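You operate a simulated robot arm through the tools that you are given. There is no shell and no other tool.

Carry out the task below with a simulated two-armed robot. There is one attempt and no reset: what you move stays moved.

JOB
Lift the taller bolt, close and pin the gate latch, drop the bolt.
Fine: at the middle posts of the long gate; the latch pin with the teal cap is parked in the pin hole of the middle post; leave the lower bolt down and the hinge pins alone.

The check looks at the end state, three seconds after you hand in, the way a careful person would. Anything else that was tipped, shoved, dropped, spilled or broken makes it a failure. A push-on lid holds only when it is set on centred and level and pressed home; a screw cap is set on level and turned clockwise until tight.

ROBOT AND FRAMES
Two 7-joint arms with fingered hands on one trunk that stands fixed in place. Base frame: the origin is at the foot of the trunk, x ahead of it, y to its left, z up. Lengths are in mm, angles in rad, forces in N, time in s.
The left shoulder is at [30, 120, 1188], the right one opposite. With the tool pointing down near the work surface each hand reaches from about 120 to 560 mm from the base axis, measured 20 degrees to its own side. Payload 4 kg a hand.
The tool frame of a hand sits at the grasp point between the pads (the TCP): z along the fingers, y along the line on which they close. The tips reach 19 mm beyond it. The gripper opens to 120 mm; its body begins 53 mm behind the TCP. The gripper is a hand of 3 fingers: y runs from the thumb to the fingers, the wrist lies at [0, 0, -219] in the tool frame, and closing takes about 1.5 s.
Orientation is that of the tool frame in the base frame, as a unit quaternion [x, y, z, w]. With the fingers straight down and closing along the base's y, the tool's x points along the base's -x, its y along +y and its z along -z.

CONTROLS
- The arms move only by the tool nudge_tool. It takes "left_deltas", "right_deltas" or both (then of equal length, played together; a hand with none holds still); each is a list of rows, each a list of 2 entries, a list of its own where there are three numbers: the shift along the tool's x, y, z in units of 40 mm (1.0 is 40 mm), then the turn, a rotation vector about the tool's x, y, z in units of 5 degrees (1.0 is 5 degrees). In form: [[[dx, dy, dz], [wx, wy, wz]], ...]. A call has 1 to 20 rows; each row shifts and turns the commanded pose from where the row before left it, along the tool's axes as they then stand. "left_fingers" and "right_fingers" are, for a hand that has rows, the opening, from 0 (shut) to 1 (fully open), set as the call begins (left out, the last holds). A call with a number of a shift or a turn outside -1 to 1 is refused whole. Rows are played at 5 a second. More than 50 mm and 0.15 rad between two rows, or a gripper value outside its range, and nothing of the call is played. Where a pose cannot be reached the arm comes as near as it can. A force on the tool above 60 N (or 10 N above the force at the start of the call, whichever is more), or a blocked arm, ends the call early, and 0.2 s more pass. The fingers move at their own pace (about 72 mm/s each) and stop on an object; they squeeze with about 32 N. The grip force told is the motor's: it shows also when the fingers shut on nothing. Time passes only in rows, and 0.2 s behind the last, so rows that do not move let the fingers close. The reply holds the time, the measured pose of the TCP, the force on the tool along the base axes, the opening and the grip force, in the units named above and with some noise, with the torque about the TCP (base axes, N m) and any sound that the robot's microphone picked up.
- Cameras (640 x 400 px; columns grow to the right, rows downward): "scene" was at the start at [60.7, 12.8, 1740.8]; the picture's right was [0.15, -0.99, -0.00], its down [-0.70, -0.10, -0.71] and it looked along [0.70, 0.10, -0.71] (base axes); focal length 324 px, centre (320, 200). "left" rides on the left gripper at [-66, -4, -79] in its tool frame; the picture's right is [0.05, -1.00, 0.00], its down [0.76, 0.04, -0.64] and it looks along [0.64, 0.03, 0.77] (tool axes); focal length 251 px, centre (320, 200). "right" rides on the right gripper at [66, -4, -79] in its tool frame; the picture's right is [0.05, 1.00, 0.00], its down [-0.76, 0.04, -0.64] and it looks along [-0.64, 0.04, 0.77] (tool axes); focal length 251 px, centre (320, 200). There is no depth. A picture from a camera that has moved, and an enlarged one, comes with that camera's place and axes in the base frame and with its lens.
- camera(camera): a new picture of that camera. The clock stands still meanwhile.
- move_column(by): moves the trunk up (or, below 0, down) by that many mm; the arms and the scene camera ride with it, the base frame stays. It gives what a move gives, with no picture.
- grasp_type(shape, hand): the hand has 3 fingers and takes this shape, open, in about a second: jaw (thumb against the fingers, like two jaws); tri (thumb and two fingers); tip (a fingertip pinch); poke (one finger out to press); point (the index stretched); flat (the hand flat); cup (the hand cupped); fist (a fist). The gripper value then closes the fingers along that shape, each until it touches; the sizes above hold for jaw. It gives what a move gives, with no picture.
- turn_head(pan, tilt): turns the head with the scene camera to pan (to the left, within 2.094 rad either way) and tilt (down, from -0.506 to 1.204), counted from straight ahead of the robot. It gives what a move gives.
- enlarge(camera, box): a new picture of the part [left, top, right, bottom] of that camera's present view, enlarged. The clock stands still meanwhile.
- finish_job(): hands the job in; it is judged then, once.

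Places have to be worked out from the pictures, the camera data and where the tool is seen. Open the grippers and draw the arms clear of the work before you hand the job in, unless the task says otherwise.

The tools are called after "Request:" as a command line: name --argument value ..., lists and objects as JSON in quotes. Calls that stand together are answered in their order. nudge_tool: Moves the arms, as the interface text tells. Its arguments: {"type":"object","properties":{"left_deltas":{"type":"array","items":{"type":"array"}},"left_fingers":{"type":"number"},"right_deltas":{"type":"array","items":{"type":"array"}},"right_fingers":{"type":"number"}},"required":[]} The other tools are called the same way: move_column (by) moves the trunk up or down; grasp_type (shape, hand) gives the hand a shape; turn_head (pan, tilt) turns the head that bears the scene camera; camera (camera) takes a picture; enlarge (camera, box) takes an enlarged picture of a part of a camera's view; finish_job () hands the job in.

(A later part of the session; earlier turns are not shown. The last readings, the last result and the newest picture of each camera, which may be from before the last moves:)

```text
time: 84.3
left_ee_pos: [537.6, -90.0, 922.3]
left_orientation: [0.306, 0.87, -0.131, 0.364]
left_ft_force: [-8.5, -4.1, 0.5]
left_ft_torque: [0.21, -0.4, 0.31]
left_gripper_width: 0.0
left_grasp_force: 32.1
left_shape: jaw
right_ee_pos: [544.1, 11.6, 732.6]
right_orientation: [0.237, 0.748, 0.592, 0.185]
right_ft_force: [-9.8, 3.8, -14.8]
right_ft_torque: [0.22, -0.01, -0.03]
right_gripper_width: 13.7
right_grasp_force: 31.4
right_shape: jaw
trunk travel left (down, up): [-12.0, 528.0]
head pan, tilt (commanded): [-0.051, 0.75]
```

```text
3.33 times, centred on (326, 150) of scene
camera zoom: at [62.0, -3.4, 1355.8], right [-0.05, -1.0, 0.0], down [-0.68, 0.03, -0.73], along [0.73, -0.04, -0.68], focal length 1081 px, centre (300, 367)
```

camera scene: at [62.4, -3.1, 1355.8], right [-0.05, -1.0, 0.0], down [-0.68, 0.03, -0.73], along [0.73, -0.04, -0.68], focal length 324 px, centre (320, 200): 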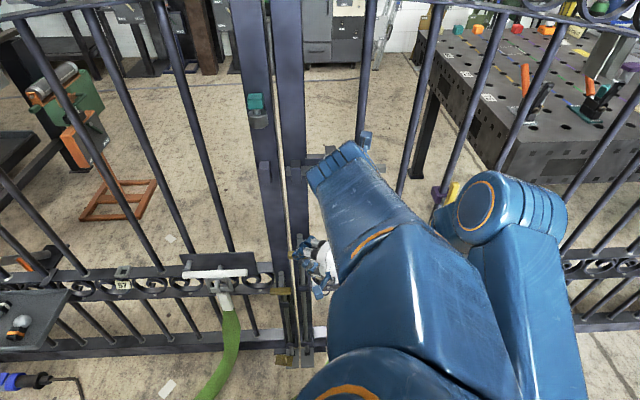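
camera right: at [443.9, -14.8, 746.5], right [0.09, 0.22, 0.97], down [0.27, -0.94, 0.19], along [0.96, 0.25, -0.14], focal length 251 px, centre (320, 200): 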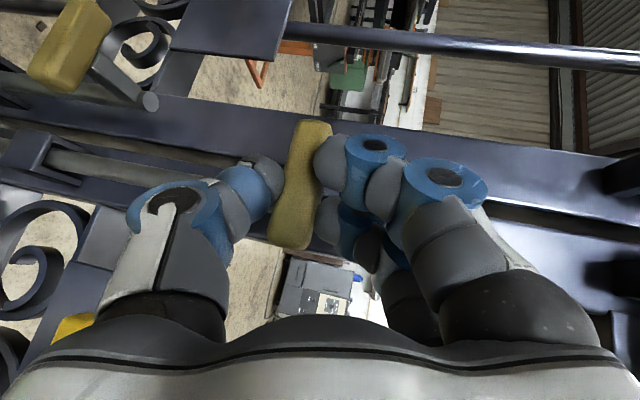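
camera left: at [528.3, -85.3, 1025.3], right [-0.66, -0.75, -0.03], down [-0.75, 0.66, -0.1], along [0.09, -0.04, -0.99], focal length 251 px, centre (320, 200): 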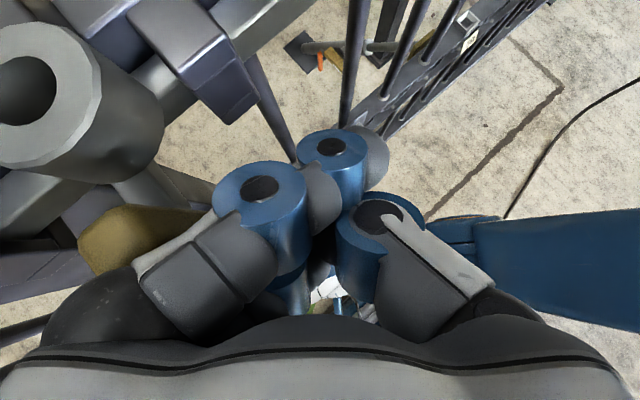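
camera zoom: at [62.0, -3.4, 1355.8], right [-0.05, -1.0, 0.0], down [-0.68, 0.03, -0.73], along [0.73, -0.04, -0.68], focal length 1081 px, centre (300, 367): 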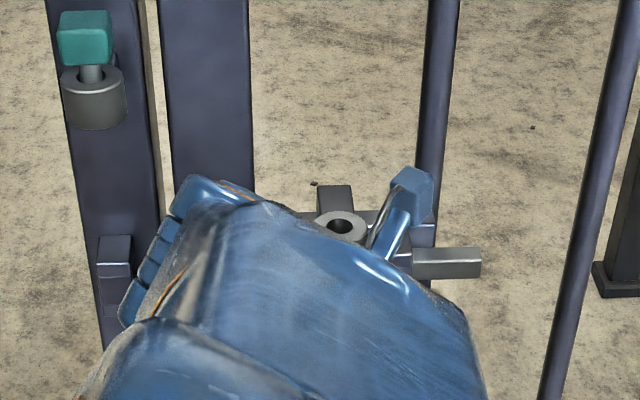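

It works: the bar's right end has moved about 24 mm left with only light force. I keep pushing left, 20 mm more.

Request:
nudge_tool --left_deltas '[[[0.109, 0.194, -0.114], [0, 0, 0]], [[0.109, 0.194, -0.114], [0, 0, 0]]]'

Request:
enlarge --camera "scene" --box '[230, 90, 422, 210]'

Request:
camera --camera "left"

```text
time: 84.9
left_ee_pos: [536.6, -70.6, 924.1]
left_orientation: [0.307, 0.869, -0.132, 0.365]
left_ft_force: [-12.7, -3.4, -0.4]
left_ft_torque: [0.13, -0.47, 0.22]
left_gripper_width: 0.0
left_grasp_force: 32.6
left_shape: jaw
right_ee_pos: [543.5, 11.4, 730.7]
right_orientation: [0.236, 0.748, 0.592, 0.185]
right_ft_force: [-8.7, 3.8, -14.9]
right_ft_torque: [0.23, 0.01, -0.01]
right_gripper_width: 13.6
right_grasp_force: 32.3
right_shape: jaw
trunk travel left (down, up): [-12.0, 528.0]
head pan, tilt (commanded): [-0.051, 0.75]
```

```text
3.33 times, centred on (326, 150) of scene
camera zoom: at [61.7, -3.5, 1355.8], right [-0.05, -1.0, 0.0], down [-0.68, 0.03, -0.73], along [0.73, -0.04, -0.68], focal length 1081 px, centre (300, 367)
```

zoom: 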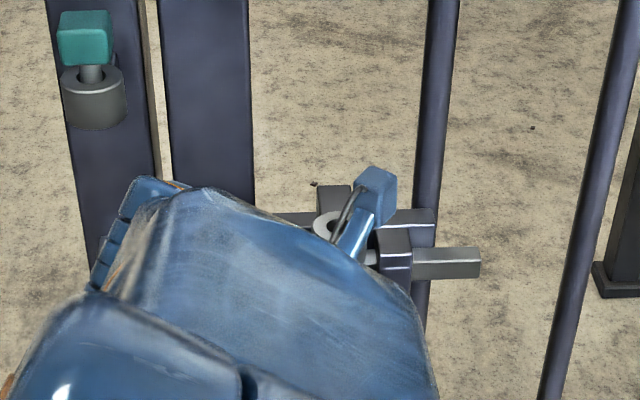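

```text
taken
camera left: at [527.5, -66.5, 1026.5], right [-0.66, -0.75, -0.03], down [-0.75, 0.66, -0.1], along [0.1, -0.04, -0.99], focal length 251 px, centre (320, 200)
```

left: 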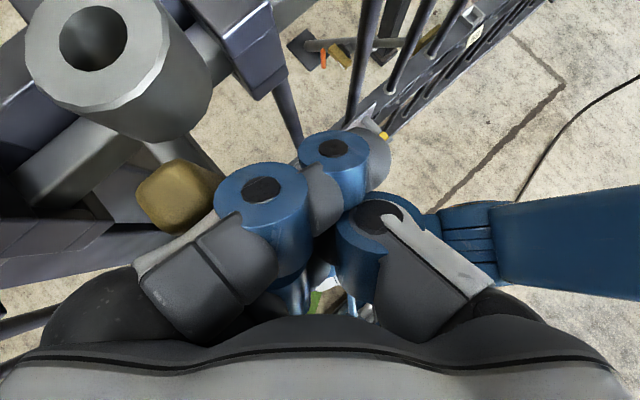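

The fingers slipped past in front; the grip is now at y ≈ -43, so the bar has gone 24 mm. I back off, go round to its right side again and a little deeper (x ≈ 545), then push once more.

Request:
nudge_tool --left_deltas '[[[0, -0.605, -0.21], [0, 0, 0]], [[-0.09, -0.29, 0.24], [0, 0, 0]], [[-0.263, 0.52, 0.414], [0, 0, 0]]]'

Request:
camera --camera "left"

```text
time: 85.7
left_ee_pos: [540.7, -101.5, 924.1]
left_orientation: [0.309, 0.867, -0.136, 0.366]
left_ft_force: [-31.4, -5.7, 17.5]
left_ft_torque: [1.22, -1.5, 1.61]
left_gripper_width: 0.3
left_grasp_force: 31.8
left_shape: jaw
right_ee_pos: [543.1, 11.7, 730.9]
right_orientation: [0.237, 0.749, 0.59, 0.186]
right_ft_force: [4.4, 9.7, -25.3]
right_ft_torque: [0.11, -0.11, -0.08]
right_gripper_width: 13.1
right_grasp_force: 32.1
right_shape: jaw
trunk travel left (down, up): [-12.0, 528.0]
head pan, tilt (commanded): [-0.051, 0.75]
```

```text
taken
camera left: at [532.0, -96.9, 1025.0], right [-0.66, -0.75, -0.03], down [-0.74, 0.66, -0.1], along [0.1, -0.04, -0.99], focal length 251 px, centre (320, 200)
```

left: 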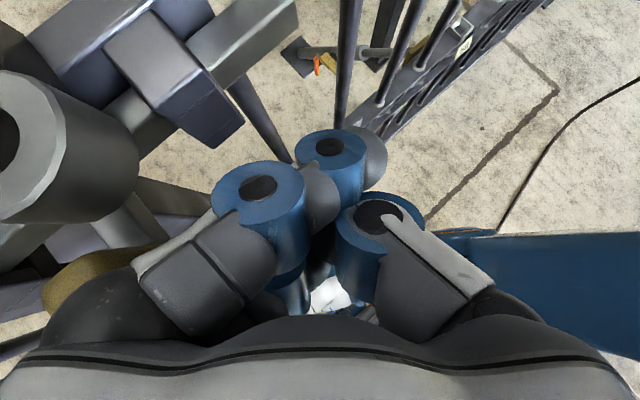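

That contact is not the grip: the fingertip's upper corner is touching the bracket's lower edge. I back off, drop 13 mm so the tips pass under the bracket, and advance again.

Request:
nudge_tool --left_deltas '[[[0.27, -0.315, -0.278], [0, 0, 0]], [[0.34, 0.155, 0.145], [0, 0, 0]], [[-0.16, 0.19, 0.167], [0, 0, 0]], [[-0.13, 0.15, 0.13], [0, 0, 0]]]'

Request:
camera --camera "left"

```text
time: 86.7
left_ee_pos: [536.3, -93.0, 904.3]
left_orientation: [0.312, 0.869, -0.138, 0.359]
left_ft_force: [-32.9, 0.3, 3.6]
left_ft_torque: [0.12, -1.72, 1.58]
left_gripper_width: 0.0
left_grasp_force: 32.0
left_shape: jaw
right_ee_pos: [542.8, 11.0, 730.7]
right_orientation: [0.237, 0.749, 0.589, 0.188]
right_ft_force: [2.7, 5.7, -10.1]
right_ft_torque: [0.26, -0.23, -0.08]
right_gripper_width: 12.3
right_grasp_force: 31.9
right_shape: jaw
trunk travel left (down, up): [-12.0, 528.0]
head pan, tilt (commanded): [-0.051, 0.75]
stopped in row 4 (left hand): the force on the tool passed its limit at 72 N (the readings are from after the stop); the commanded pose is now the measured one
```

```text
taken
camera left: at [528.4, -89.3, 1006.1], right [-0.67, -0.74, -0.02], down [-0.74, 0.67, -0.09], along [0.08, -0.04, -1.0], focal length 251 px, centre (320, 200)
```

left: 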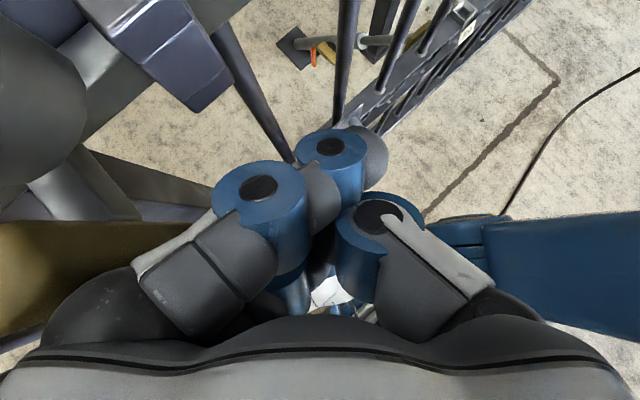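

The camera shows the real cause: the closed fingers taper, so their wide bases meet the grip's front face. Pushing is done with; I retreat along the hand axis and will instead straddle and grip the handle, now at y ≈ -43, with a nearly straight hand.

Request:
nudge_tool --left_deltas '[[[0, 0, -1], [0, 0, 0]], [[0, 0, -0.6], [0, 0, 0]]]'

Request:
camera --camera "left"

Request:
camera --camera "scene"

```text
time: 87.3
left_ee_pos: [506.1, -63.5, 945.9]
left_orientation: [0.31, 0.869, -0.137, 0.36]
left_ft_force: [0.5, 0.5, -0.4]
left_ft_torque: [-0.01, -0.01, -0.03]
left_gripper_width: 0.0
left_grasp_force: 32.9
left_shape: jaw
right_ee_pos: [543.8, 10.6, 729.0]
right_orientation: [0.239, 0.749, 0.589, 0.185]
right_ft_force: [-17.3, 4.6, -5.6]
right_ft_torque: [0.32, -0.04, -0.03]
right_gripper_width: 13.4
right_grasp_force: 31.7
right_shape: jaw
trunk travel left (down, up): [-12.0, 528.0]
head pan, tilt (commanded): [-0.051, 0.75]
```

```text
taken
camera left: at [498.4, -58.9, 1049.2], right [-0.67, -0.75, -0.02], down [-0.74, 0.67, -0.09], along [0.08, -0.04, -1.0], focal length 251 px, centre (320, 200)
```

left: 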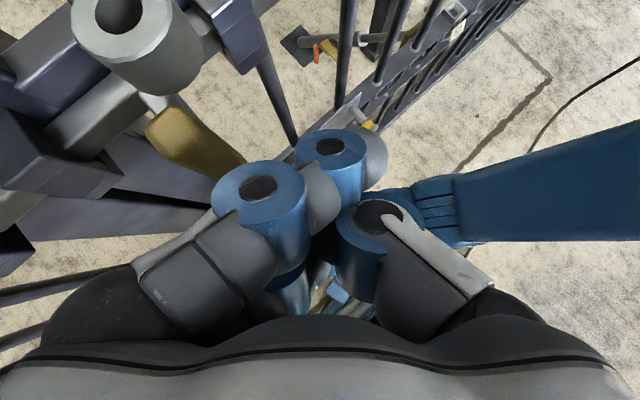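

```text
taken
camera scene: at [61.8, -2.6, 1355.9], right [-0.05, -1.0, 0.0], down [-0.68, 0.03, -0.73], along [0.73, -0.04, -0.68], focal length 324 px, centre (320, 200)
```

scene: 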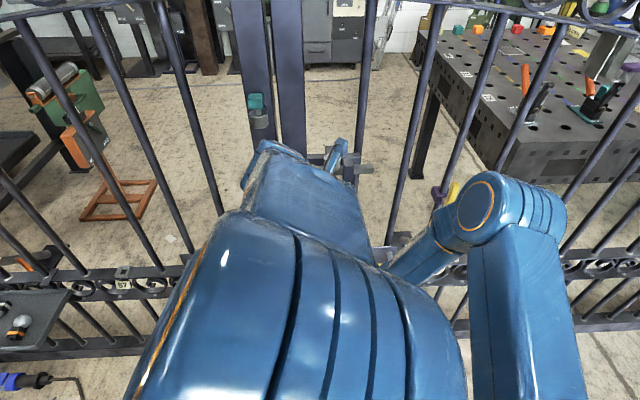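

I first yaw the right hand another 15° about the held bolt to move the right elbow further away from the left arm.

Request:
nudge_tool --right_deltas '[[[-0.02, 0, 0], [0, 0.973, -0.23]], [[-0.02, 0, 0], [0, 0.973, -0.23]], [[-0.02, 0, 0], [0, 0.973, -0.23]]]'

Request:
camera --camera "right"

Request:
camera --camera "scene"

```text
time: 88.1
left_ee_pos: [507.6, -64.3, 946.4]
left_orientation: [0.311, 0.869, -0.137, 0.36]
left_ft_force: [-0.5, -0.1, 0.0]
left_ft_torque: [0.0, 0.04, -0.02]
left_gripper_width: 0.0
left_grasp_force: 31.8
left_shape: jaw
right_ee_pos: [546.3, 9.7, 730.0]
right_orientation: [0.137, 0.774, 0.609, 0.107]
right_ft_force: [-17.1, 4.8, -8.1]
right_ft_torque: [0.33, 0.07, -0.16]
right_gripper_width: 13.6
right_grasp_force: 32.2
right_shape: jaw
trunk travel left (down, up): [-12.0, 528.0]
head pan, tilt (commanded): [-0.051, 0.75]
```

```text
taken
camera right: at [456.2, -41.1, 745.1], right [0.03, 0.24, 0.97], down [0.51, -0.84, 0.19], along [0.86, 0.49, -0.15], focal length 251 px, centre (320, 200)
```

right: 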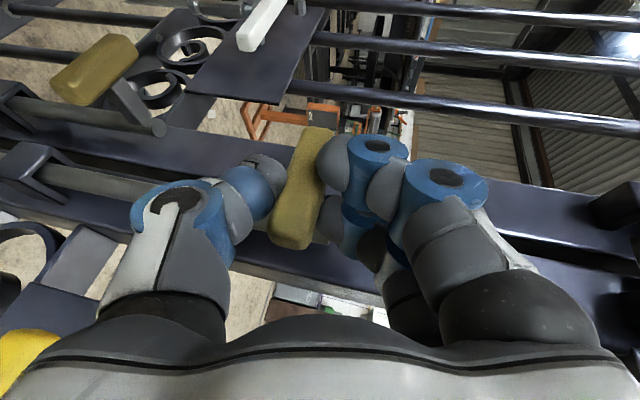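

```text
taken
camera scene: at [62.0, -2.9, 1355.8], right [-0.05, -1.0, 0.0], down [-0.68, 0.03, -0.73], along [0.73, -0.04, -0.68], focal length 324 px, centre (320, 200)
```

scene: 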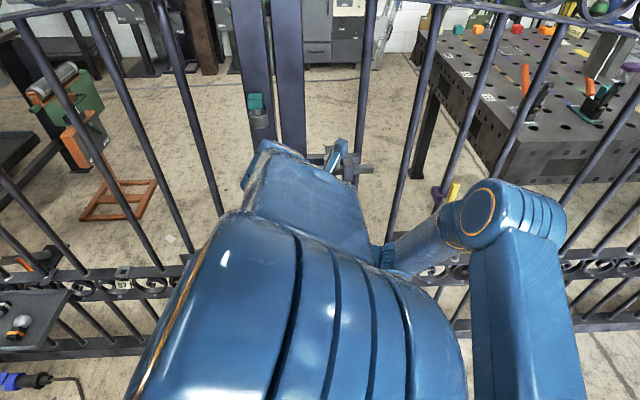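

The bolt is still gripped and the right elbow moved further right. Now I yaw the left hand from 40° to about 10° while opening it to 60 mm, staying in front of the latch.

Request:
nudge_tool --left_deltas '[[[0, 0.063, -0.106], [-0.71, 0, -0.7]], [[0, 0.063, -0.106], [-0.71, 0, -0.7]], [[0, 0.063, -0.106], [-0.71, 0, -0.7]], [[0, 0.063, -0.106], [-0.71, 0, -0.7]], [[0, 0.063, -0.106], [-0.71, 0, -0.7]], [[0, 0.063, -0.106], [-0.71, 0, -0.7]]]' --left_fingers 0.5

Request:
camera --camera "scene"

Request:
camera --camera "left"

```text
time: 89.5
left_ee_pos: [503.8, -26.9, 965.3]
left_orientation: [0.057, 0.924, -0.045, 0.376]
left_ft_force: [0.0, 0.1, 0.6]
left_ft_torque: [-0.04, 0.01, -0.02]
left_gripper_width: 60.1
left_grasp_force: 0.0
left_shape: jaw
right_ee_pos: [546.7, 9.3, 730.0]
right_orientation: [0.139, 0.774, 0.609, 0.107]
right_ft_force: [-18.9, 3.9, -8.6]
right_ft_torque: [0.31, 0.14, -0.09]
right_gripper_width: 13.6
right_grasp_force: 32.1
right_shape: jaw
trunk travel left (down, up): [-12.0, 528.0]
head pan, tilt (commanded): [-0.051, 0.75]
```

```text
taken
camera scene: at [61.9, -3.1, 1355.8], right [-0.05, -1.0, 0.0], down [-0.68, 0.03, -0.73], along [0.73, -0.04, -0.68], focal length 324 px, centre (320, 200)
```

scene: 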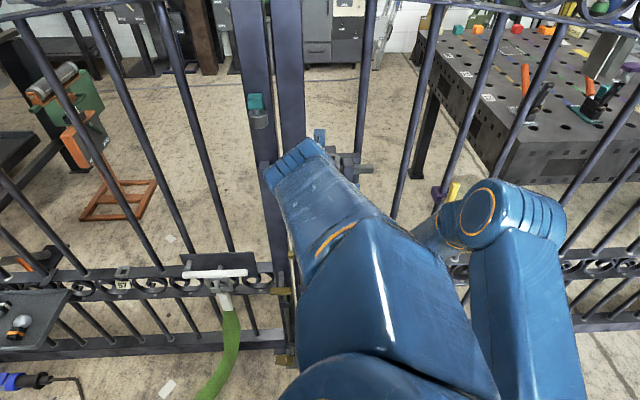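

```text
taken
camera left: at [496.4, -25.1, 1068.4], right [-0.18, -0.98, 0.0], down [-0.98, 0.18, -0.08], along [0.08, -0.02, -1.0], focal length 251 px, centre (320, 200)
```

left: 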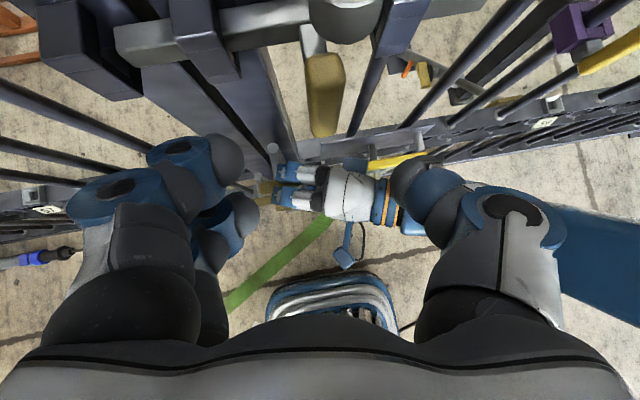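

The handle lies straight ahead between the open fingers, at about y -40. I advance 68 mm along the hand axis to straddle its lower half (TCP near [548, -38, 915]).

Request:
nudge_tool --left_deltas '[[[0.018, -0.02, 0.425], [0, 0, 0]], [[0.018, -0.02, 0.425], [0, 0, 0]], [[0.018, -0.02, 0.425], [0, 0, 0]], [[0.018, -0.02, 0.425], [0, 0, 0]]]'

Request:
camera --camera "left"

Request:
camera --camera "scene"

```text
time: 90.5
left_ee_pos: [541.4, -52.4, 916.3]
left_orientation: [0.078, 0.921, -0.038, 0.381]
left_ft_force: [-0.8, 0.2, -0.3]
left_ft_torque: [-0.01, 0.01, -0.04]
left_gripper_width: 59.7
left_grasp_force: 0.1
left_shape: jaw
right_ee_pos: [547.5, 9.3, 730.7]
right_orientation: [0.139, 0.773, 0.609, 0.108]
right_ft_force: [-19.0, 3.4, -8.6]
right_ft_torque: [0.29, 0.16, -0.12]
right_gripper_width: 13.5
right_grasp_force: 31.7
right_shape: jaw
trunk travel left (down, up): [-12.0, 528.0]
head pan, tilt (commanded): [-0.051, 0.75]
```

```text
taken
camera left: at [533.2, -53.6, 1018.8], right [-0.21, -0.98, -0.03], down [-0.97, 0.21, -0.08], along [0.09, 0.01, -1.0], focal length 251 px, centre (320, 200)
```

left: 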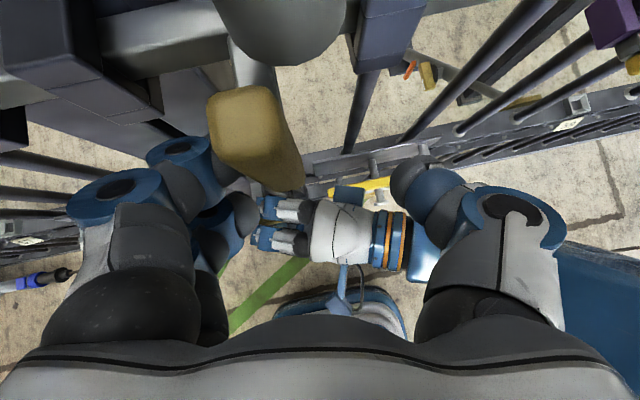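

```text
taken
camera scene: at [61.8, -3.0, 1355.9], right [-0.05, -1.0, 0.0], down [-0.68, 0.03, -0.73], along [0.73, -0.04, -0.68], focal length 324 px, centre (320, 200)
```

scene: 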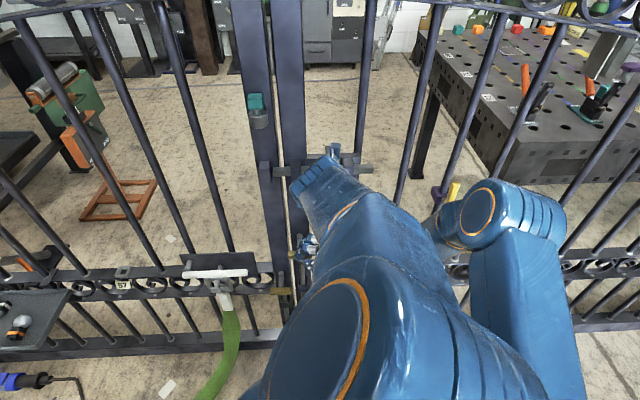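

The hand ended about 14 mm right of where I sent it. I wait two still rows to see whether it settles or is held by something.

Request:
nudge_tool --left_deltas '[[[0, 0, 0], [0, 0, 0]], [[0, 0, 0], [0, 0, 0]]]'

Request:
enlarge --camera "scene" --box '[250, 130, 570, 330]'

```text
time: 91.1
left_ee_pos: [544.3, -53.7, 916.8]
left_orientation: [0.077, 0.921, -0.037, 0.38]
left_ft_force: [-0.5, 0.1, 0.3]
left_ft_torque: [-0.04, -0.02, 0.01]
left_gripper_width: 59.7
left_grasp_force: 0.0
left_shape: jaw
right_ee_pos: [545.1, 9.4, 729.0]
right_orientation: [0.139, 0.774, 0.608, 0.107]
right_ft_force: [-18.8, 3.7, -9.3]
right_ft_torque: [0.31, 0.15, -0.09]
right_gripper_width: 13.3
right_grasp_force: 31.6
right_shape: jaw
trunk travel left (down, up): [-12.0, 528.0]
head pan, tilt (commanded): [-0.051, 0.75]
```

```text
2.00 times, centred on (410, 230) of scene
camera zoom: at [61.8, -3.0, 1355.9], right [-0.05, -1.0, 0.0], down [-0.68, 0.03, -0.73], along [0.73, -0.04, -0.68], focal length 649 px, centre (140, 140)
```

zoom: 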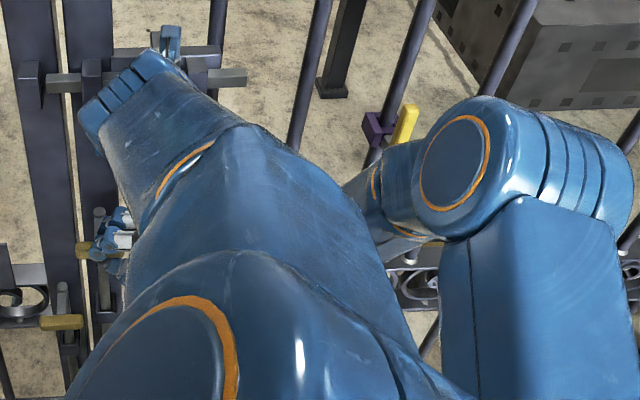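

No force on the hand, so the arms are just leaning on each other slightly. I shift the left hand 15 mm to the left, which both centres the grip and relieves that.

Request:
nudge_tool --left_deltas '[[[0.014, 0.185, -0.024], [0, 0, 0]], [[0.014, 0.185, -0.024], [0, 0, 0]], [[0, 0, 0], [0, 0, 0]]]'

Request:
camera --camera "left"

```text
time: 91.9
left_ee_pos: [542.9, -38.1, 916.5]
left_orientation: [0.078, 0.921, -0.038, 0.38]
left_ft_force: [-0.1, 0.6, -0.6]
left_ft_torque: [-0.03, 0.01, 0.01]
left_gripper_width: 59.9
left_grasp_force: 0.1
left_shape: jaw
right_ee_pos: [546.7, 9.4, 729.0]
right_orientation: [0.139, 0.773, 0.609, 0.108]
right_ft_force: [-19.3, 2.9, -8.6]
right_ft_torque: [0.31, 0.16, -0.1]
right_gripper_width: 13.4
right_grasp_force: 31.6
right_shape: jaw
trunk travel left (down, up): [-12.0, 528.0]
head pan, tilt (commanded): [-0.051, 0.75]
```

```text
taken
camera left: at [533.6, -38.0, 1019.2], right [-0.21, -0.98, -0.03], down [-0.97, 0.21, -0.08], along [0.09, 0.01, -1.0], focal length 251 px, centre (320, 200)
```

left: 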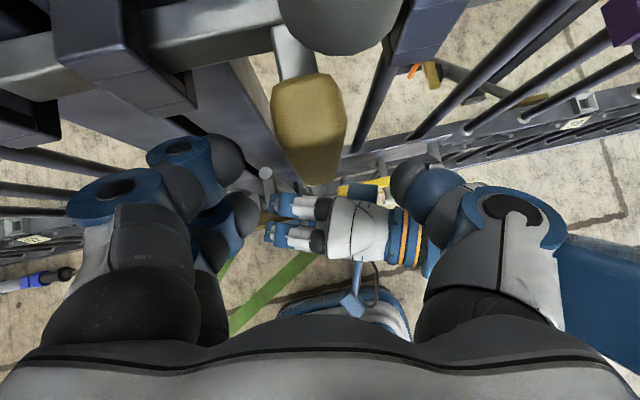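

The grip is now centred. I advance 6 mm and close the left hand on it.

Request:
nudge_tool --left_deltas '[[[0, 0, 0.15], [0, 0, 0]]]'

Request:
nudge_tool --left_deltas '[[[0, 0, 0], [0, 0, 0]], [[0, 0, 0], [0, 0, 0]], [[0, 0, 0], [0, 0, 0]], [[0, 0, 0], [0, 0, 0]], [[0, 0, 0], [0, 0, 0]]]' --left_fingers 0.0

Request:
camera --camera "left"

```text
time: 92.3
left_ee_pos: [547.6, -38.7, 913.2]
left_orientation: [0.076, 0.921, -0.038, 0.38]
left_ft_force: [-0.1, 0.2, -0.3]
left_ft_torque: [-0.03, 0.0, 0.02]
left_gripper_width: 59.8
left_grasp_force: 0.2
left_shape: jaw
right_ee_pos: [545.6, 7.9, 729.2]
right_orientation: [0.139, 0.773, 0.609, 0.108]
right_ft_force: [-19.5, 4.1, -9.4]
right_ft_torque: [0.28, 0.2, -0.07]
right_gripper_width: 13.4
right_grasp_force: 31.9
right_shape: jaw
trunk travel left (down, up): [-12.0, 528.0]
head pan, tilt (commanded): [-0.051, 0.75]
```

```text
time: 93.5
left_ee_pos: [546.9, -38.1, 912.8]
left_orientation: [0.078, 0.921, -0.038, 0.38]
left_ft_force: [-0.3, -5.8, -3.3]
left_ft_torque: [-0.14, 0.01, 0.24]
left_gripper_width: 10.8
left_grasp_force: 31.6
left_shape: jaw
right_ee_pos: [545.9, 9.2, 729.2]
right_orientation: [0.139, 0.773, 0.61, 0.107]
right_ft_force: [-19.5, 4.6, -8.4]
right_ft_torque: [0.32, 0.16, -0.13]
right_gripper_width: 13.5
right_grasp_force: 31.4
right_shape: jaw
trunk travel left (down, up): [-12.0, 528.0]
head pan, tilt (commanded): [-0.051, 0.75]
```

```text
taken
camera left: at [538.1, -39.5, 1014.8], right [-0.21, -0.98, -0.03], down [-0.97, 0.21, -0.08], along [0.09, 0.01, -1.0], focal length 251 px, centre (320, 200)
```

left: 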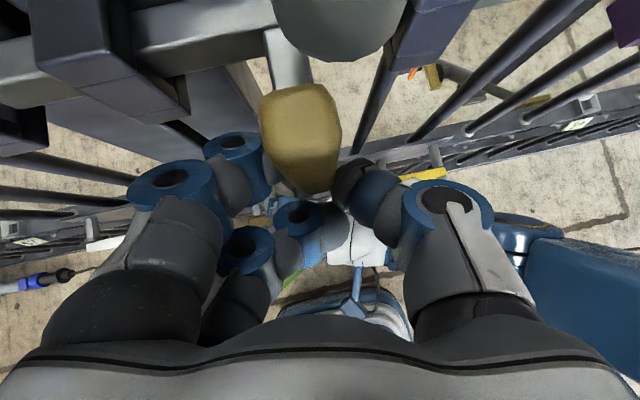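

The handle is gripped. I pull it left (+y) in 8 mm steps, 24 mm first.

Request:
nudge_tool --left_deltas '[[[0.023, 0.197, -0.026], [0, 0, 0]], [[0.023, 0.197, -0.026], [0, 0, 0]], [[0.023, 0.197, -0.026], [0, 0, 0]]]'

Request:
camera --camera "left"

Request:
enlarge --camera "scene" --box '[240, 120, 400, 220]'

```text
time: 94.3
left_ee_pos: [547.4, -13.4, 912.4]
left_orientation: [0.076, 0.921, -0.037, 0.381]
left_ft_force: [-6.7, -0.2, 1.6]
left_ft_torque: [-0.12, -0.1, 0.37]
left_gripper_width: 11.0
left_grasp_force: 32.0
left_shape: jaw
right_ee_pos: [546.5, 9.1, 729.7]
right_orientation: [0.138, 0.773, 0.609, 0.109]
right_ft_force: [-17.5, 7.2, -12.5]
right_ft_torque: [0.25, 0.17, -0.11]
right_gripper_width: 13.4
right_grasp_force: 31.7
right_shape: jaw
trunk travel left (down, up): [-12.0, 528.0]
head pan, tilt (commanded): [-0.051, 0.75]
```

```text
taken
camera left: at [538.4, -13.8, 1014.4], right [-0.2, -0.98, -0.03], down [-0.97, 0.21, -0.09], along [0.09, 0.01, -1.0], focal length 251 px, centre (320, 200)
```

left: 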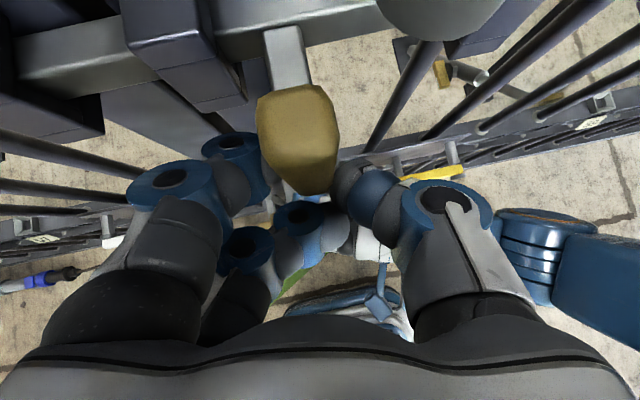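

```text
4.00 times, centred on (320, 170) of scene
camera zoom: at [61.3, -2.6, 1355.9], right [-0.05, -1.0, 0.0], down [-0.68, 0.03, -0.73], along [0.73, -0.04, -0.68], focal length 1297 px, centre (320, 320)
```

zoom: 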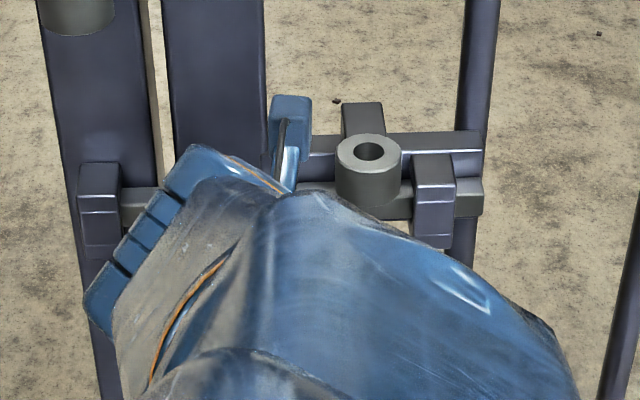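

The bar has moved about 52 mm in all and its tip is entering the left keeper. I pull on in smaller steps to find its end stop.

Request:
nudge_tool --left_deltas '[[[0.0145, 0.123, -0.016], [0, 0, 0]], [[0.0145, 0.123, -0.016], [0, 0, 0]]]'

Request:
camera --camera "left"

Request:
enlarge --camera "scene" --box '[240, 120, 400, 220]'

```text
time: 94.9
left_ee_pos: [547.1, -7.7, 912.3]
left_orientation: [0.079, 0.921, -0.039, 0.379]
left_ft_force: [-3.9, -14.5, 1.8]
left_ft_torque: [-0.2, -0.03, 0.22]
left_gripper_width: 10.8
left_grasp_force: 31.8
left_shape: jaw
right_ee_pos: [546.5, 9.6, 730.2]
right_orientation: [0.139, 0.773, 0.609, 0.108]
right_ft_force: [-16.6, 8.5, -12.8]
right_ft_torque: [0.24, 0.14, -0.08]
right_gripper_width: 13.4
right_grasp_force: 32.4
right_shape: jaw
trunk travel left (down, up): [-12.0, 528.0]
head pan, tilt (commanded): [-0.051, 0.75]
```

```text
taken
camera left: at [538.1, -8.2, 1014.6], right [-0.21, -0.98, -0.03], down [-0.97, 0.21, -0.08], along [0.09, 0.01, -1.0], focal length 251 px, centre (320, 200)
```

left: 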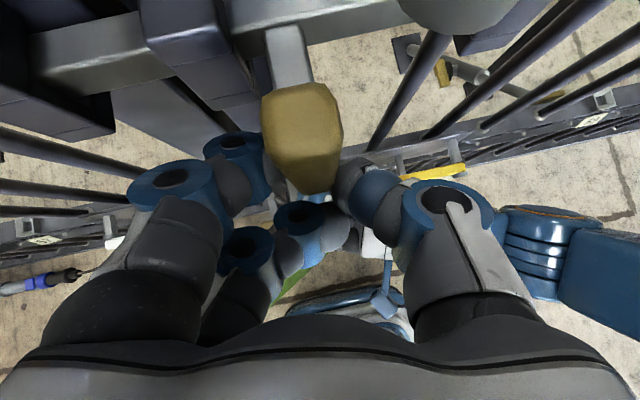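

```text
4.00 times, centred on (320, 170) of scene
camera zoom: at [61.9, -4.1, 1355.8], right [-0.05, -1.0, 0.0], down [-0.68, 0.04, -0.73], along [0.73, -0.04, -0.68], focal length 1297 px, centre (320, 320)
```

zoom: 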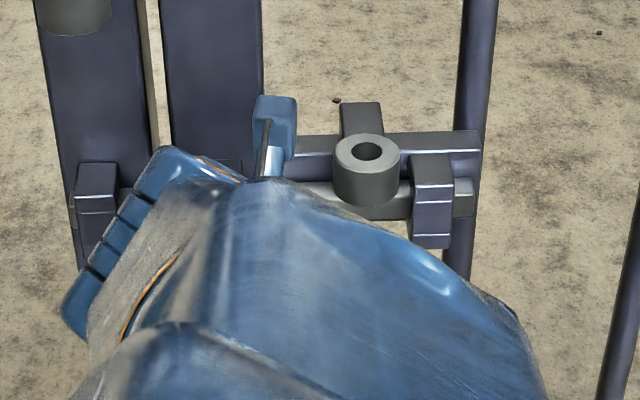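

The bar's tip now shows on the far side of the keeper and the pull has risen to 15 N. I try a few more millimetres to confirm the stop.

Request:
nudge_tool --left_deltas '[[[0.0145, 0.123, -0.016], [0, 0, 0]], [[0, 0, 0], [0, 0, 0]]]'

Request:
enlarge --camera "scene" --box '[240, 120, 400, 220]'

Request:
enlarge --camera "left" --box '[20, 0, 420, 200]'

```text
time: 95.5
left_ee_pos: [547.2, -6.4, 913.5]
left_orientation: [0.079, 0.921, -0.039, 0.38]
left_ft_force: [-5.1, -28.0, 6.4]
left_ft_torque: [-0.38, 0.07, -0.04]
left_gripper_width: 11.1
left_grasp_force: 32.0
left_shape: jaw
right_ee_pos: [546.0, 8.5, 730.1]
right_orientation: [0.139, 0.773, 0.609, 0.107]
right_ft_force: [-13.5, 14.8, -16.4]
right_ft_torque: [0.27, 0.02, -0.04]
right_gripper_width: 12.7
right_grasp_force: 31.7
right_shape: jaw
trunk travel left (down, up): [-12.0, 528.0]
head pan, tilt (commanded): [-0.051, 0.75]
```

```text
4.00 times, centred on (320, 170) of scene
camera zoom: at [61.9, -5.4, 1355.8], right [-0.05, -1.0, 0.0], down [-0.68, 0.04, -0.73], along [0.73, -0.04, -0.68], focal length 1297 px, centre (320, 320)
```

zoom: 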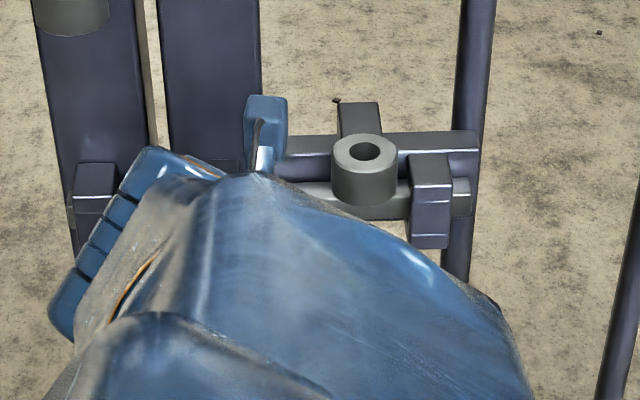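

```text
1.60 times, centred on (220, 100) of left
camera zoom: at [538.1, -5.4, 1014.8], right [-0.21, -0.98, -0.03], down [-0.97, 0.22, -0.08], along [0.09, 0.01, -1.0], focal length 402 px, centre (480, 360)
```

zoom: 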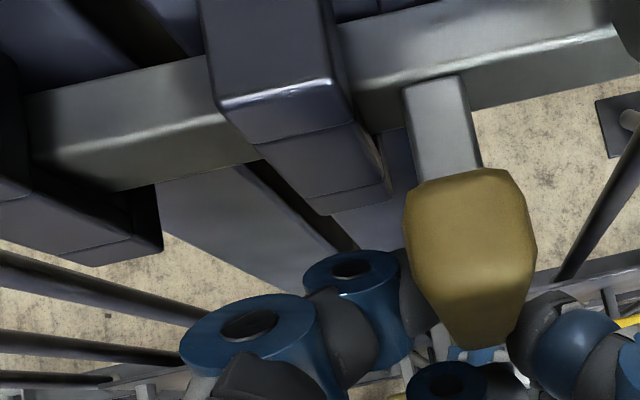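

The handle will go no further at y ≈ -6.5, 60 mm from where it started, with the tip past the keeper: the bar is fully home. I relax the pull and open the left fingers a little to see that it stays.

Request:
nudge_tool --left_deltas '[[[-0.0145, -0.123, 0.016], [0, 0, 0]], [[0, 0, 0], [0, 0, 0]]]'

Request:
nudge_tool --left_deltas '[[[0, 0, 0], [0, 0, 0]], [[0, 0, 0], [0, 0, 0]], [[0, 0, 0], [0, 0, 0]]]' --left_fingers 0.35

Request:
camera --camera "left"

```text
time: 96.1
left_ee_pos: [547.5, -6.8, 912.3]
left_orientation: [0.076, 0.921, -0.037, 0.38]
left_ft_force: [-7.6, -18.6, 8.8]
left_ft_torque: [-0.31, 0.04, 0.05]
left_gripper_width: 11.6
left_grasp_force: 32.7
left_shape: jaw
right_ee_pos: [545.9, 9.9, 729.7]
right_orientation: [0.139, 0.773, 0.61, 0.107]
right_ft_force: [-11.8, 14.3, -17.7]
right_ft_torque: [0.27, 0.06, -0.04]
right_gripper_width: 13.1
right_grasp_force: 31.8
right_shape: jaw
trunk travel left (down, up): [-12.0, 528.0]
head pan, tilt (commanded): [-0.051, 0.75]
```

```text
time: 96.9
left_ee_pos: [547.4, -4.3, 911.5]
left_orientation: [0.075, 0.921, -0.037, 0.381]
left_ft_force: [1.1, 0.2, -0.1]
left_ft_torque: [0.01, -0.03, 0.0]
left_gripper_width: 41.7
left_grasp_force: 0.0
left_shape: jaw
right_ee_pos: [546.9, 8.5, 730.0]
right_orientation: [0.139, 0.773, 0.609, 0.107]
right_ft_force: [-18.4, 5.3, -11.9]
right_ft_torque: [0.23, 0.07, -0.12]
right_gripper_width: 12.9
right_grasp_force: 32.0
right_shape: jaw
trunk travel left (down, up): [-12.0, 528.0]
head pan, tilt (commanded): [-0.051, 0.75]
```

```text
taken
camera left: at [539.1, -4.4, 1013.8], right [-0.2, -0.98, -0.03], down [-0.97, 0.21, -0.08], along [0.09, 0.01, -1.0], focal length 251 px, centre (320, 200)
```

left: 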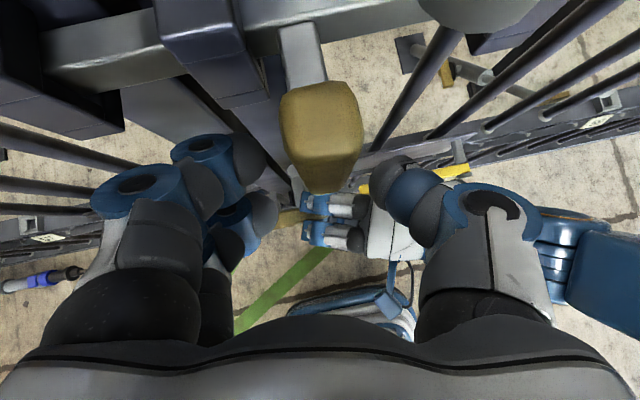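

The bar stays put after release. I withdraw the left hand along its axis and look at the closed latch.

Request:
nudge_tool --left_deltas '[[[0, 0, -0.6], [0, 0, 0]], [[0, 0, -0.6], [0, 0, 0]], [[0, 0, -0.6], [0, 0, 0]]]'

Request:
camera --camera "left"

Request:
camera --camera "scene"

Request:
camera --camera "right"

```text
time: 97.7
left_ee_pos: [496.6, 6.5, 961.7]
left_orientation: [0.077, 0.921, -0.038, 0.38]
left_ft_force: [0.3, 0.7, 0.0]
left_ft_torque: [0.01, 0.02, 0.02]
left_gripper_width: 42.0
left_grasp_force: 0.1
left_shape: jaw
right_ee_pos: [547.2, 8.6, 728.7]
right_orientation: [0.139, 0.773, 0.609, 0.108]
right_ft_force: [-19.8, 2.0, -11.7]
right_ft_torque: [0.18, 0.02, -0.08]
right_gripper_width: 12.9
right_grasp_force: 32.3
right_shape: jaw
trunk travel left (down, up): [-12.0, 528.0]
head pan, tilt (commanded): [-0.051, 0.75]
```

```text
taken
camera left: at [487.9, 5.1, 1063.6], right [-0.21, -0.98, -0.03], down [-0.97, 0.21, -0.08], along [0.09, 0.01, -1.0], focal length 251 px, centre (320, 200)
```

left: 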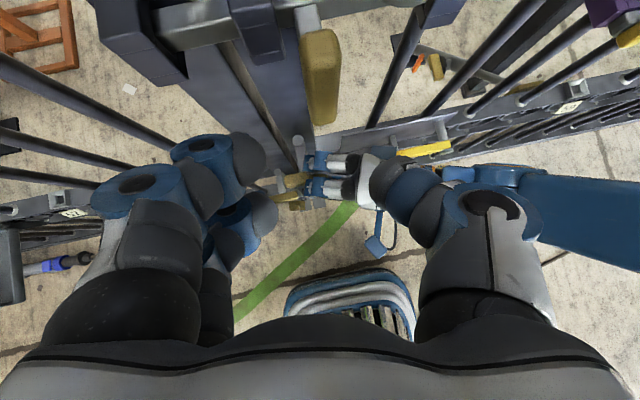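

```text
taken
camera scene: at [62.3, -2.9, 1355.8], right [-0.05, -1.0, 0.0], down [-0.68, 0.03, -0.73], along [0.73, -0.04, -0.68], focal length 324 px, centre (320, 200)
```

scene: 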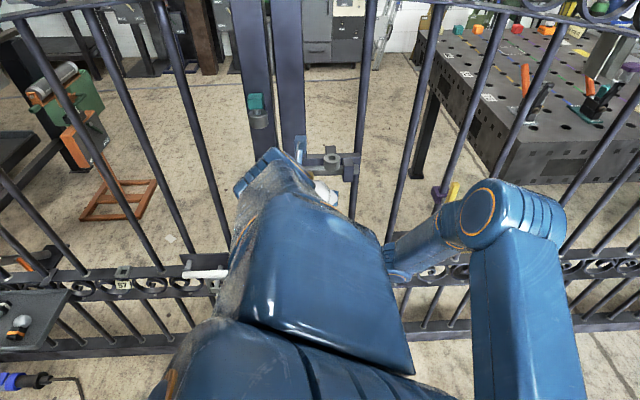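

```text
taken
camera right: at [456.7, -41.3, 744.9], right [0.03, 0.24, 0.97], down [0.51, -0.84, 0.19], along [0.86, 0.48, -0.15], focal length 251 px, centre (320, 200)
```

right: 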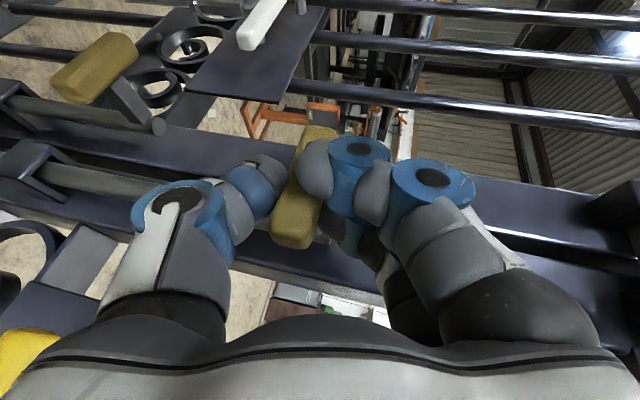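

The bar stays closed and the bolt is still held. Refined numbers put the post face near x 618, so there is room behind the pin's cap. I now raise the left hand to a point up-front of the cap, about [540, 88, 1153], with the fingers open 50 mm.

Request:
nudge_tool --left_deltas '[[[-0.778, 0.425, -0.579], [0, 0, 0]], [[-0.778, 0.425, -0.579], [0, 0, 0]], [[-0.778, 0.425, -0.579], [0, 0, 0]], [[-0.778, 0.425, -0.579], [0, 0, 0]], [[-0.778, 0.425, -0.579], [0, 0, 0]]]' --left_fingers 0.42

Request:
camera --camera "left"

Request:
camera --camera "scene"

```text
time: 98.9
left_ee_pos: [538.0, 85.2, 1154.4]
left_orientation: [0.076, 0.921, -0.036, 0.38]
left_ft_force: [-0.2, -0.1, 0.0]
left_ft_torque: [-0.05, 0.0, 0.0]
left_gripper_width: 50.0
left_grasp_force: 0.1
left_shape: jaw
right_ee_pos: [546.3, 10.1, 728.6]
right_orientation: [0.139, 0.774, 0.609, 0.108]
right_ft_force: [-17.9, 1.8, -15.1]
right_ft_torque: [0.16, 0.06, -0.08]
right_gripper_width: 13.0
right_grasp_force: 31.9
right_shape: jaw
trunk travel left (down, up): [-12.0, 528.0]
head pan, tilt (commanded): [-0.051, 0.75]
```

```text
taken
camera left: at [528.8, 84.8, 1256.8], right [-0.21, -0.98, -0.03], down [-0.97, 0.21, -0.08], along [0.09, 0.01, -1.0], focal length 251 px, centre (320, 200)
```

left: 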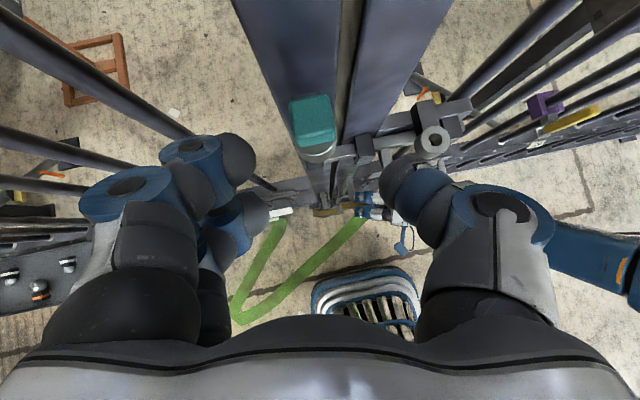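

```text
taken
camera scene: at [62.3, -3.1, 1355.8], right [-0.05, -1.0, 0.0], down [-0.68, 0.03, -0.73], along [0.73, -0.04, -0.68], focal length 324 px, centre (320, 200)
```

scene: 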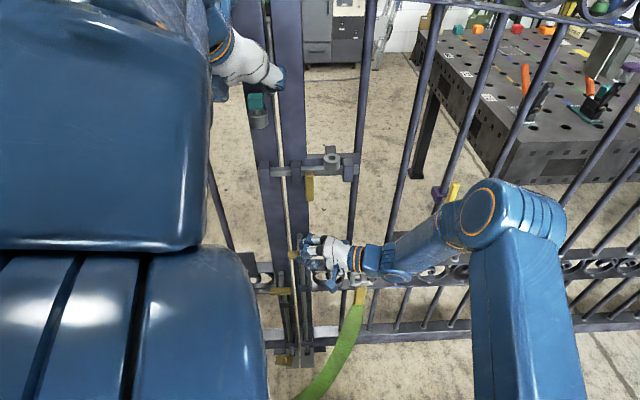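

The pose was reached and the scene camera sees the closed latch clearly. I enlarge it, and the pin in the left camera.

Request:
enlarge --camera "scene" --box '[236, 120, 396, 220]'

Request:
enlarge --camera "scene" --box '[230, 80, 326, 140]'

Request:
enlarge --camera "left" --box '[250, 70, 474, 210]'

Request:
enlarge --camera "left" --box '[390, 100, 470, 150]'

```text
4.00 times, centred on (316, 170) of scene
camera zoom: at [62.3, -3.1, 1355.8], right [-0.05, -1.0, 0.0], down [-0.68, 0.03, -0.73], along [0.73, -0.04, -0.68], focal length 1297 px, centre (336, 320)
```

zoom: 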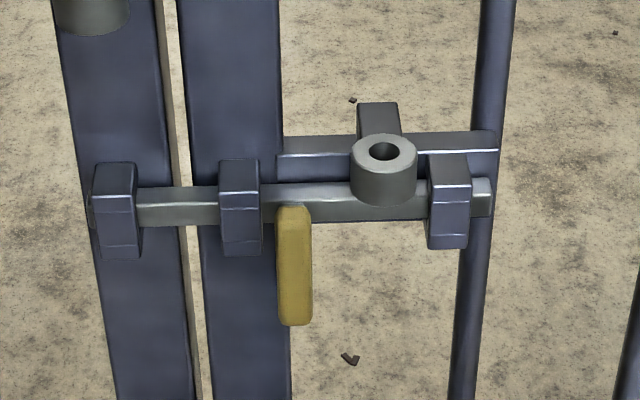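

```text
6.67 times, centred on (278, 110) of scene
camera zoom: at [62.3, -3.1, 1355.8], right [-0.05, -1.0, 0.0], down [-0.68, 0.03, -0.73], along [0.73, -0.04, -0.68], focal length 2162 px, centre (600, 800)
```

zoom: 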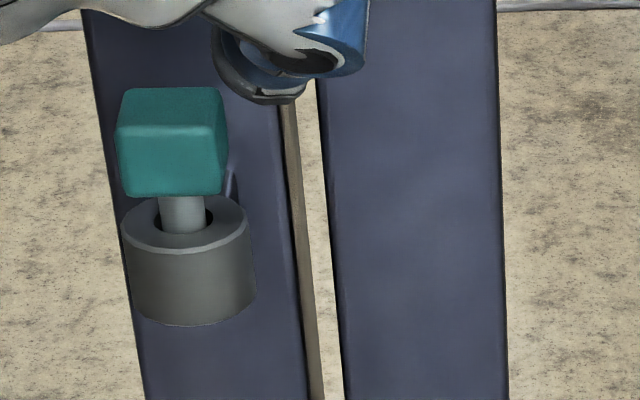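

```text
2.86 times, centred on (362, 140) of left
camera zoom: at [528.8, 84.8, 1256.8], right [-0.21, -0.98, -0.03], down [-0.97, 0.21, -0.08], along [0.09, 0.01, -1.0], focal length 718 px, centre (200, 371)
```

zoom: 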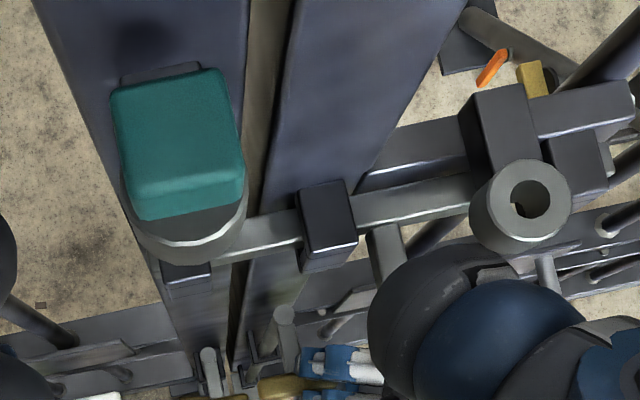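

```text
8.00 times, centred on (430, 125) of left
camera zoom: at [528.8, 84.8, 1256.8], right [-0.21, -0.98, -0.03], down [-0.97, 0.21, -0.08], along [0.09, 0.01, -1.0], focal length 2012 px, centre (-560, 800)
```

zoom: 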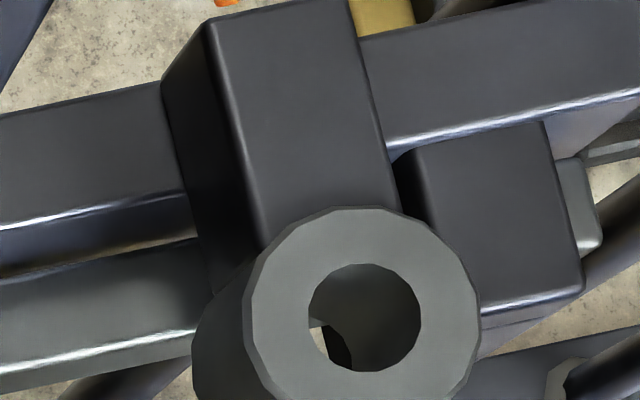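

The camera gives the cap's centre as [591, 80]; looking down the latch tube I see it is open beneath. I advance 62 mm along the hand axis with a 5 mm left shift to straddle the cap.

Request:
nudge_tool --left_deltas '[[[0, 0.03, 0.3875], [0, 0, 0]], [[0, 0.03, 0.3875], [0, 0, 0]], [[0, 0.03, 0.3875], [0, 0, 0]], [[0, 0.03, 0.3375], [0, 0, 0]]]'

Request:
camera --camera "left"

Request:
enlarge --camera "scene" --box '[210, 60, 370, 160]'

```text
time: 99.9
left_ee_pos: [582.9, 81.2, 1110.4]
left_orientation: [0.077, 0.921, -0.037, 0.381]
left_ft_force: [-0.1, 0.7, -0.5]
left_ft_torque: [-0.02, -0.02, -0.01]
left_gripper_width: 50.0
left_grasp_force: 0.2
left_shape: jaw
right_ee_pos: [545.9, 10.9, 728.1]
right_orientation: [0.138, 0.774, 0.609, 0.108]
right_ft_force: [-17.6, 1.1, -15.2]
right_ft_torque: [0.1, 0.03, -0.09]
right_gripper_width: 12.8
right_grasp_force: 31.8
right_shape: jaw
trunk travel left (down, up): [-12.0, 528.0]
head pan, tilt (commanded): [-0.051, 0.75]
```

```text
taken
camera left: at [574.4, 81.4, 1213.9], right [-0.21, -0.98, -0.03], down [-0.97, 0.21, -0.08], along [0.09, 0.01, -1.0], focal length 251 px, centre (320, 200)
```

left: 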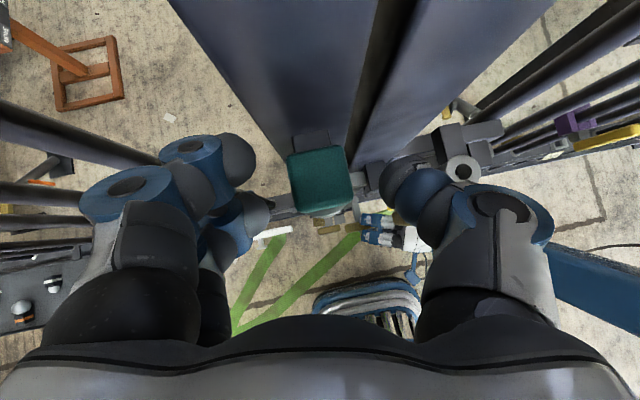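

```text
4.00 times, centred on (290, 110) of scene
camera zoom: at [62.4, -3.2, 1355.8], right [-0.05, -1.0, 0.0], down [-0.68, 0.03, -0.73], along [0.73, -0.04, -0.68], focal length 1297 px, centre (440, 560)
```

zoom: 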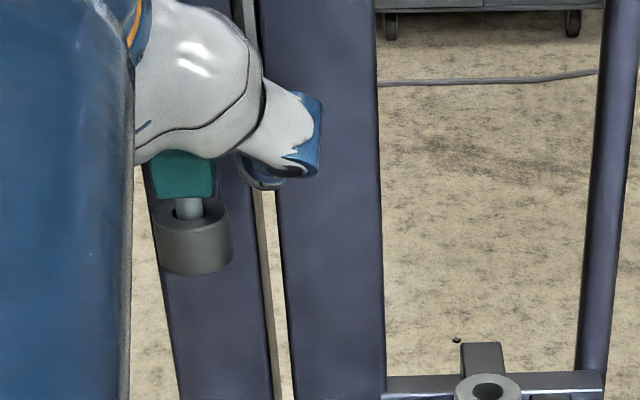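

The cap sits centred between thumb and fingers, at fingertip depth. I close the left hand on it.

Request:
nudge_tool --left_deltas '[[[0, 0, 0], [0, 0, 0]], [[0, 0, 0], [0, 0, 0]], [[0, 0, 0], [0, 0, 0]], [[0, 0, 0], [0, 0, 0]], [[0, 0, 0], [0, 0, 0]]]' --left_fingers 0.0

Request:
camera --camera "left"

Request:
enlarge --camera "scene" --box '[210, 60, 370, 160]'

```text
time: 101.1
left_ee_pos: [582.4, 83.1, 1112.0]
left_orientation: [0.075, 0.921, -0.037, 0.38]
left_ft_force: [2.6, 2.5, 2.6]
left_ft_torque: [0.19, -0.14, 0.06]
left_gripper_width: 18.6
left_grasp_force: 31.6
left_shape: jaw
right_ee_pos: [546.7, 9.4, 729.6]
right_orientation: [0.139, 0.774, 0.609, 0.107]
right_ft_force: [-17.6, -0.6, -14.1]
right_ft_torque: [0.13, 0.03, -0.09]
right_gripper_width: 12.8
right_grasp_force: 31.9
right_shape: jaw
trunk travel left (down, up): [-12.0, 528.0]
head pan, tilt (commanded): [-0.051, 0.75]
```

```text
taken
camera left: at [574.3, 82.1, 1214.0], right [-0.21, -0.98, -0.03], down [-0.97, 0.21, -0.08], along [0.09, 0.01, -1.0], focal length 251 px, centre (320, 200)
```

left: 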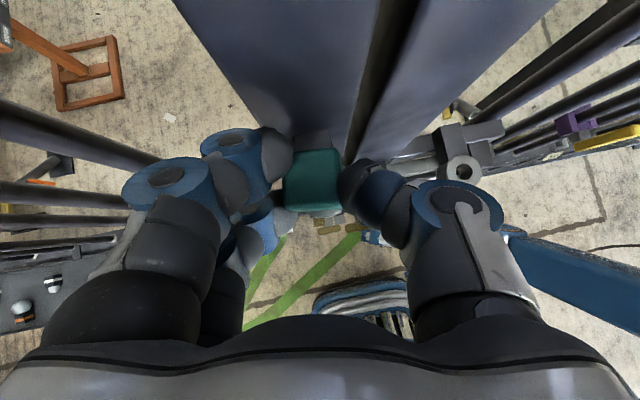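

```text
4.00 times, centred on (290, 110) of scene
camera zoom: at [62.4, -2.9, 1355.8], right [-0.05, -1.0, 0.0], down [-0.68, 0.03, -0.73], along [0.73, -0.04, -0.68], focal length 1297 px, centre (440, 560)
```

zoom: 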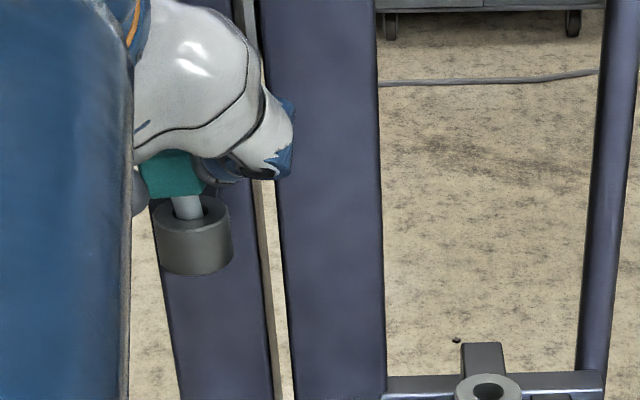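

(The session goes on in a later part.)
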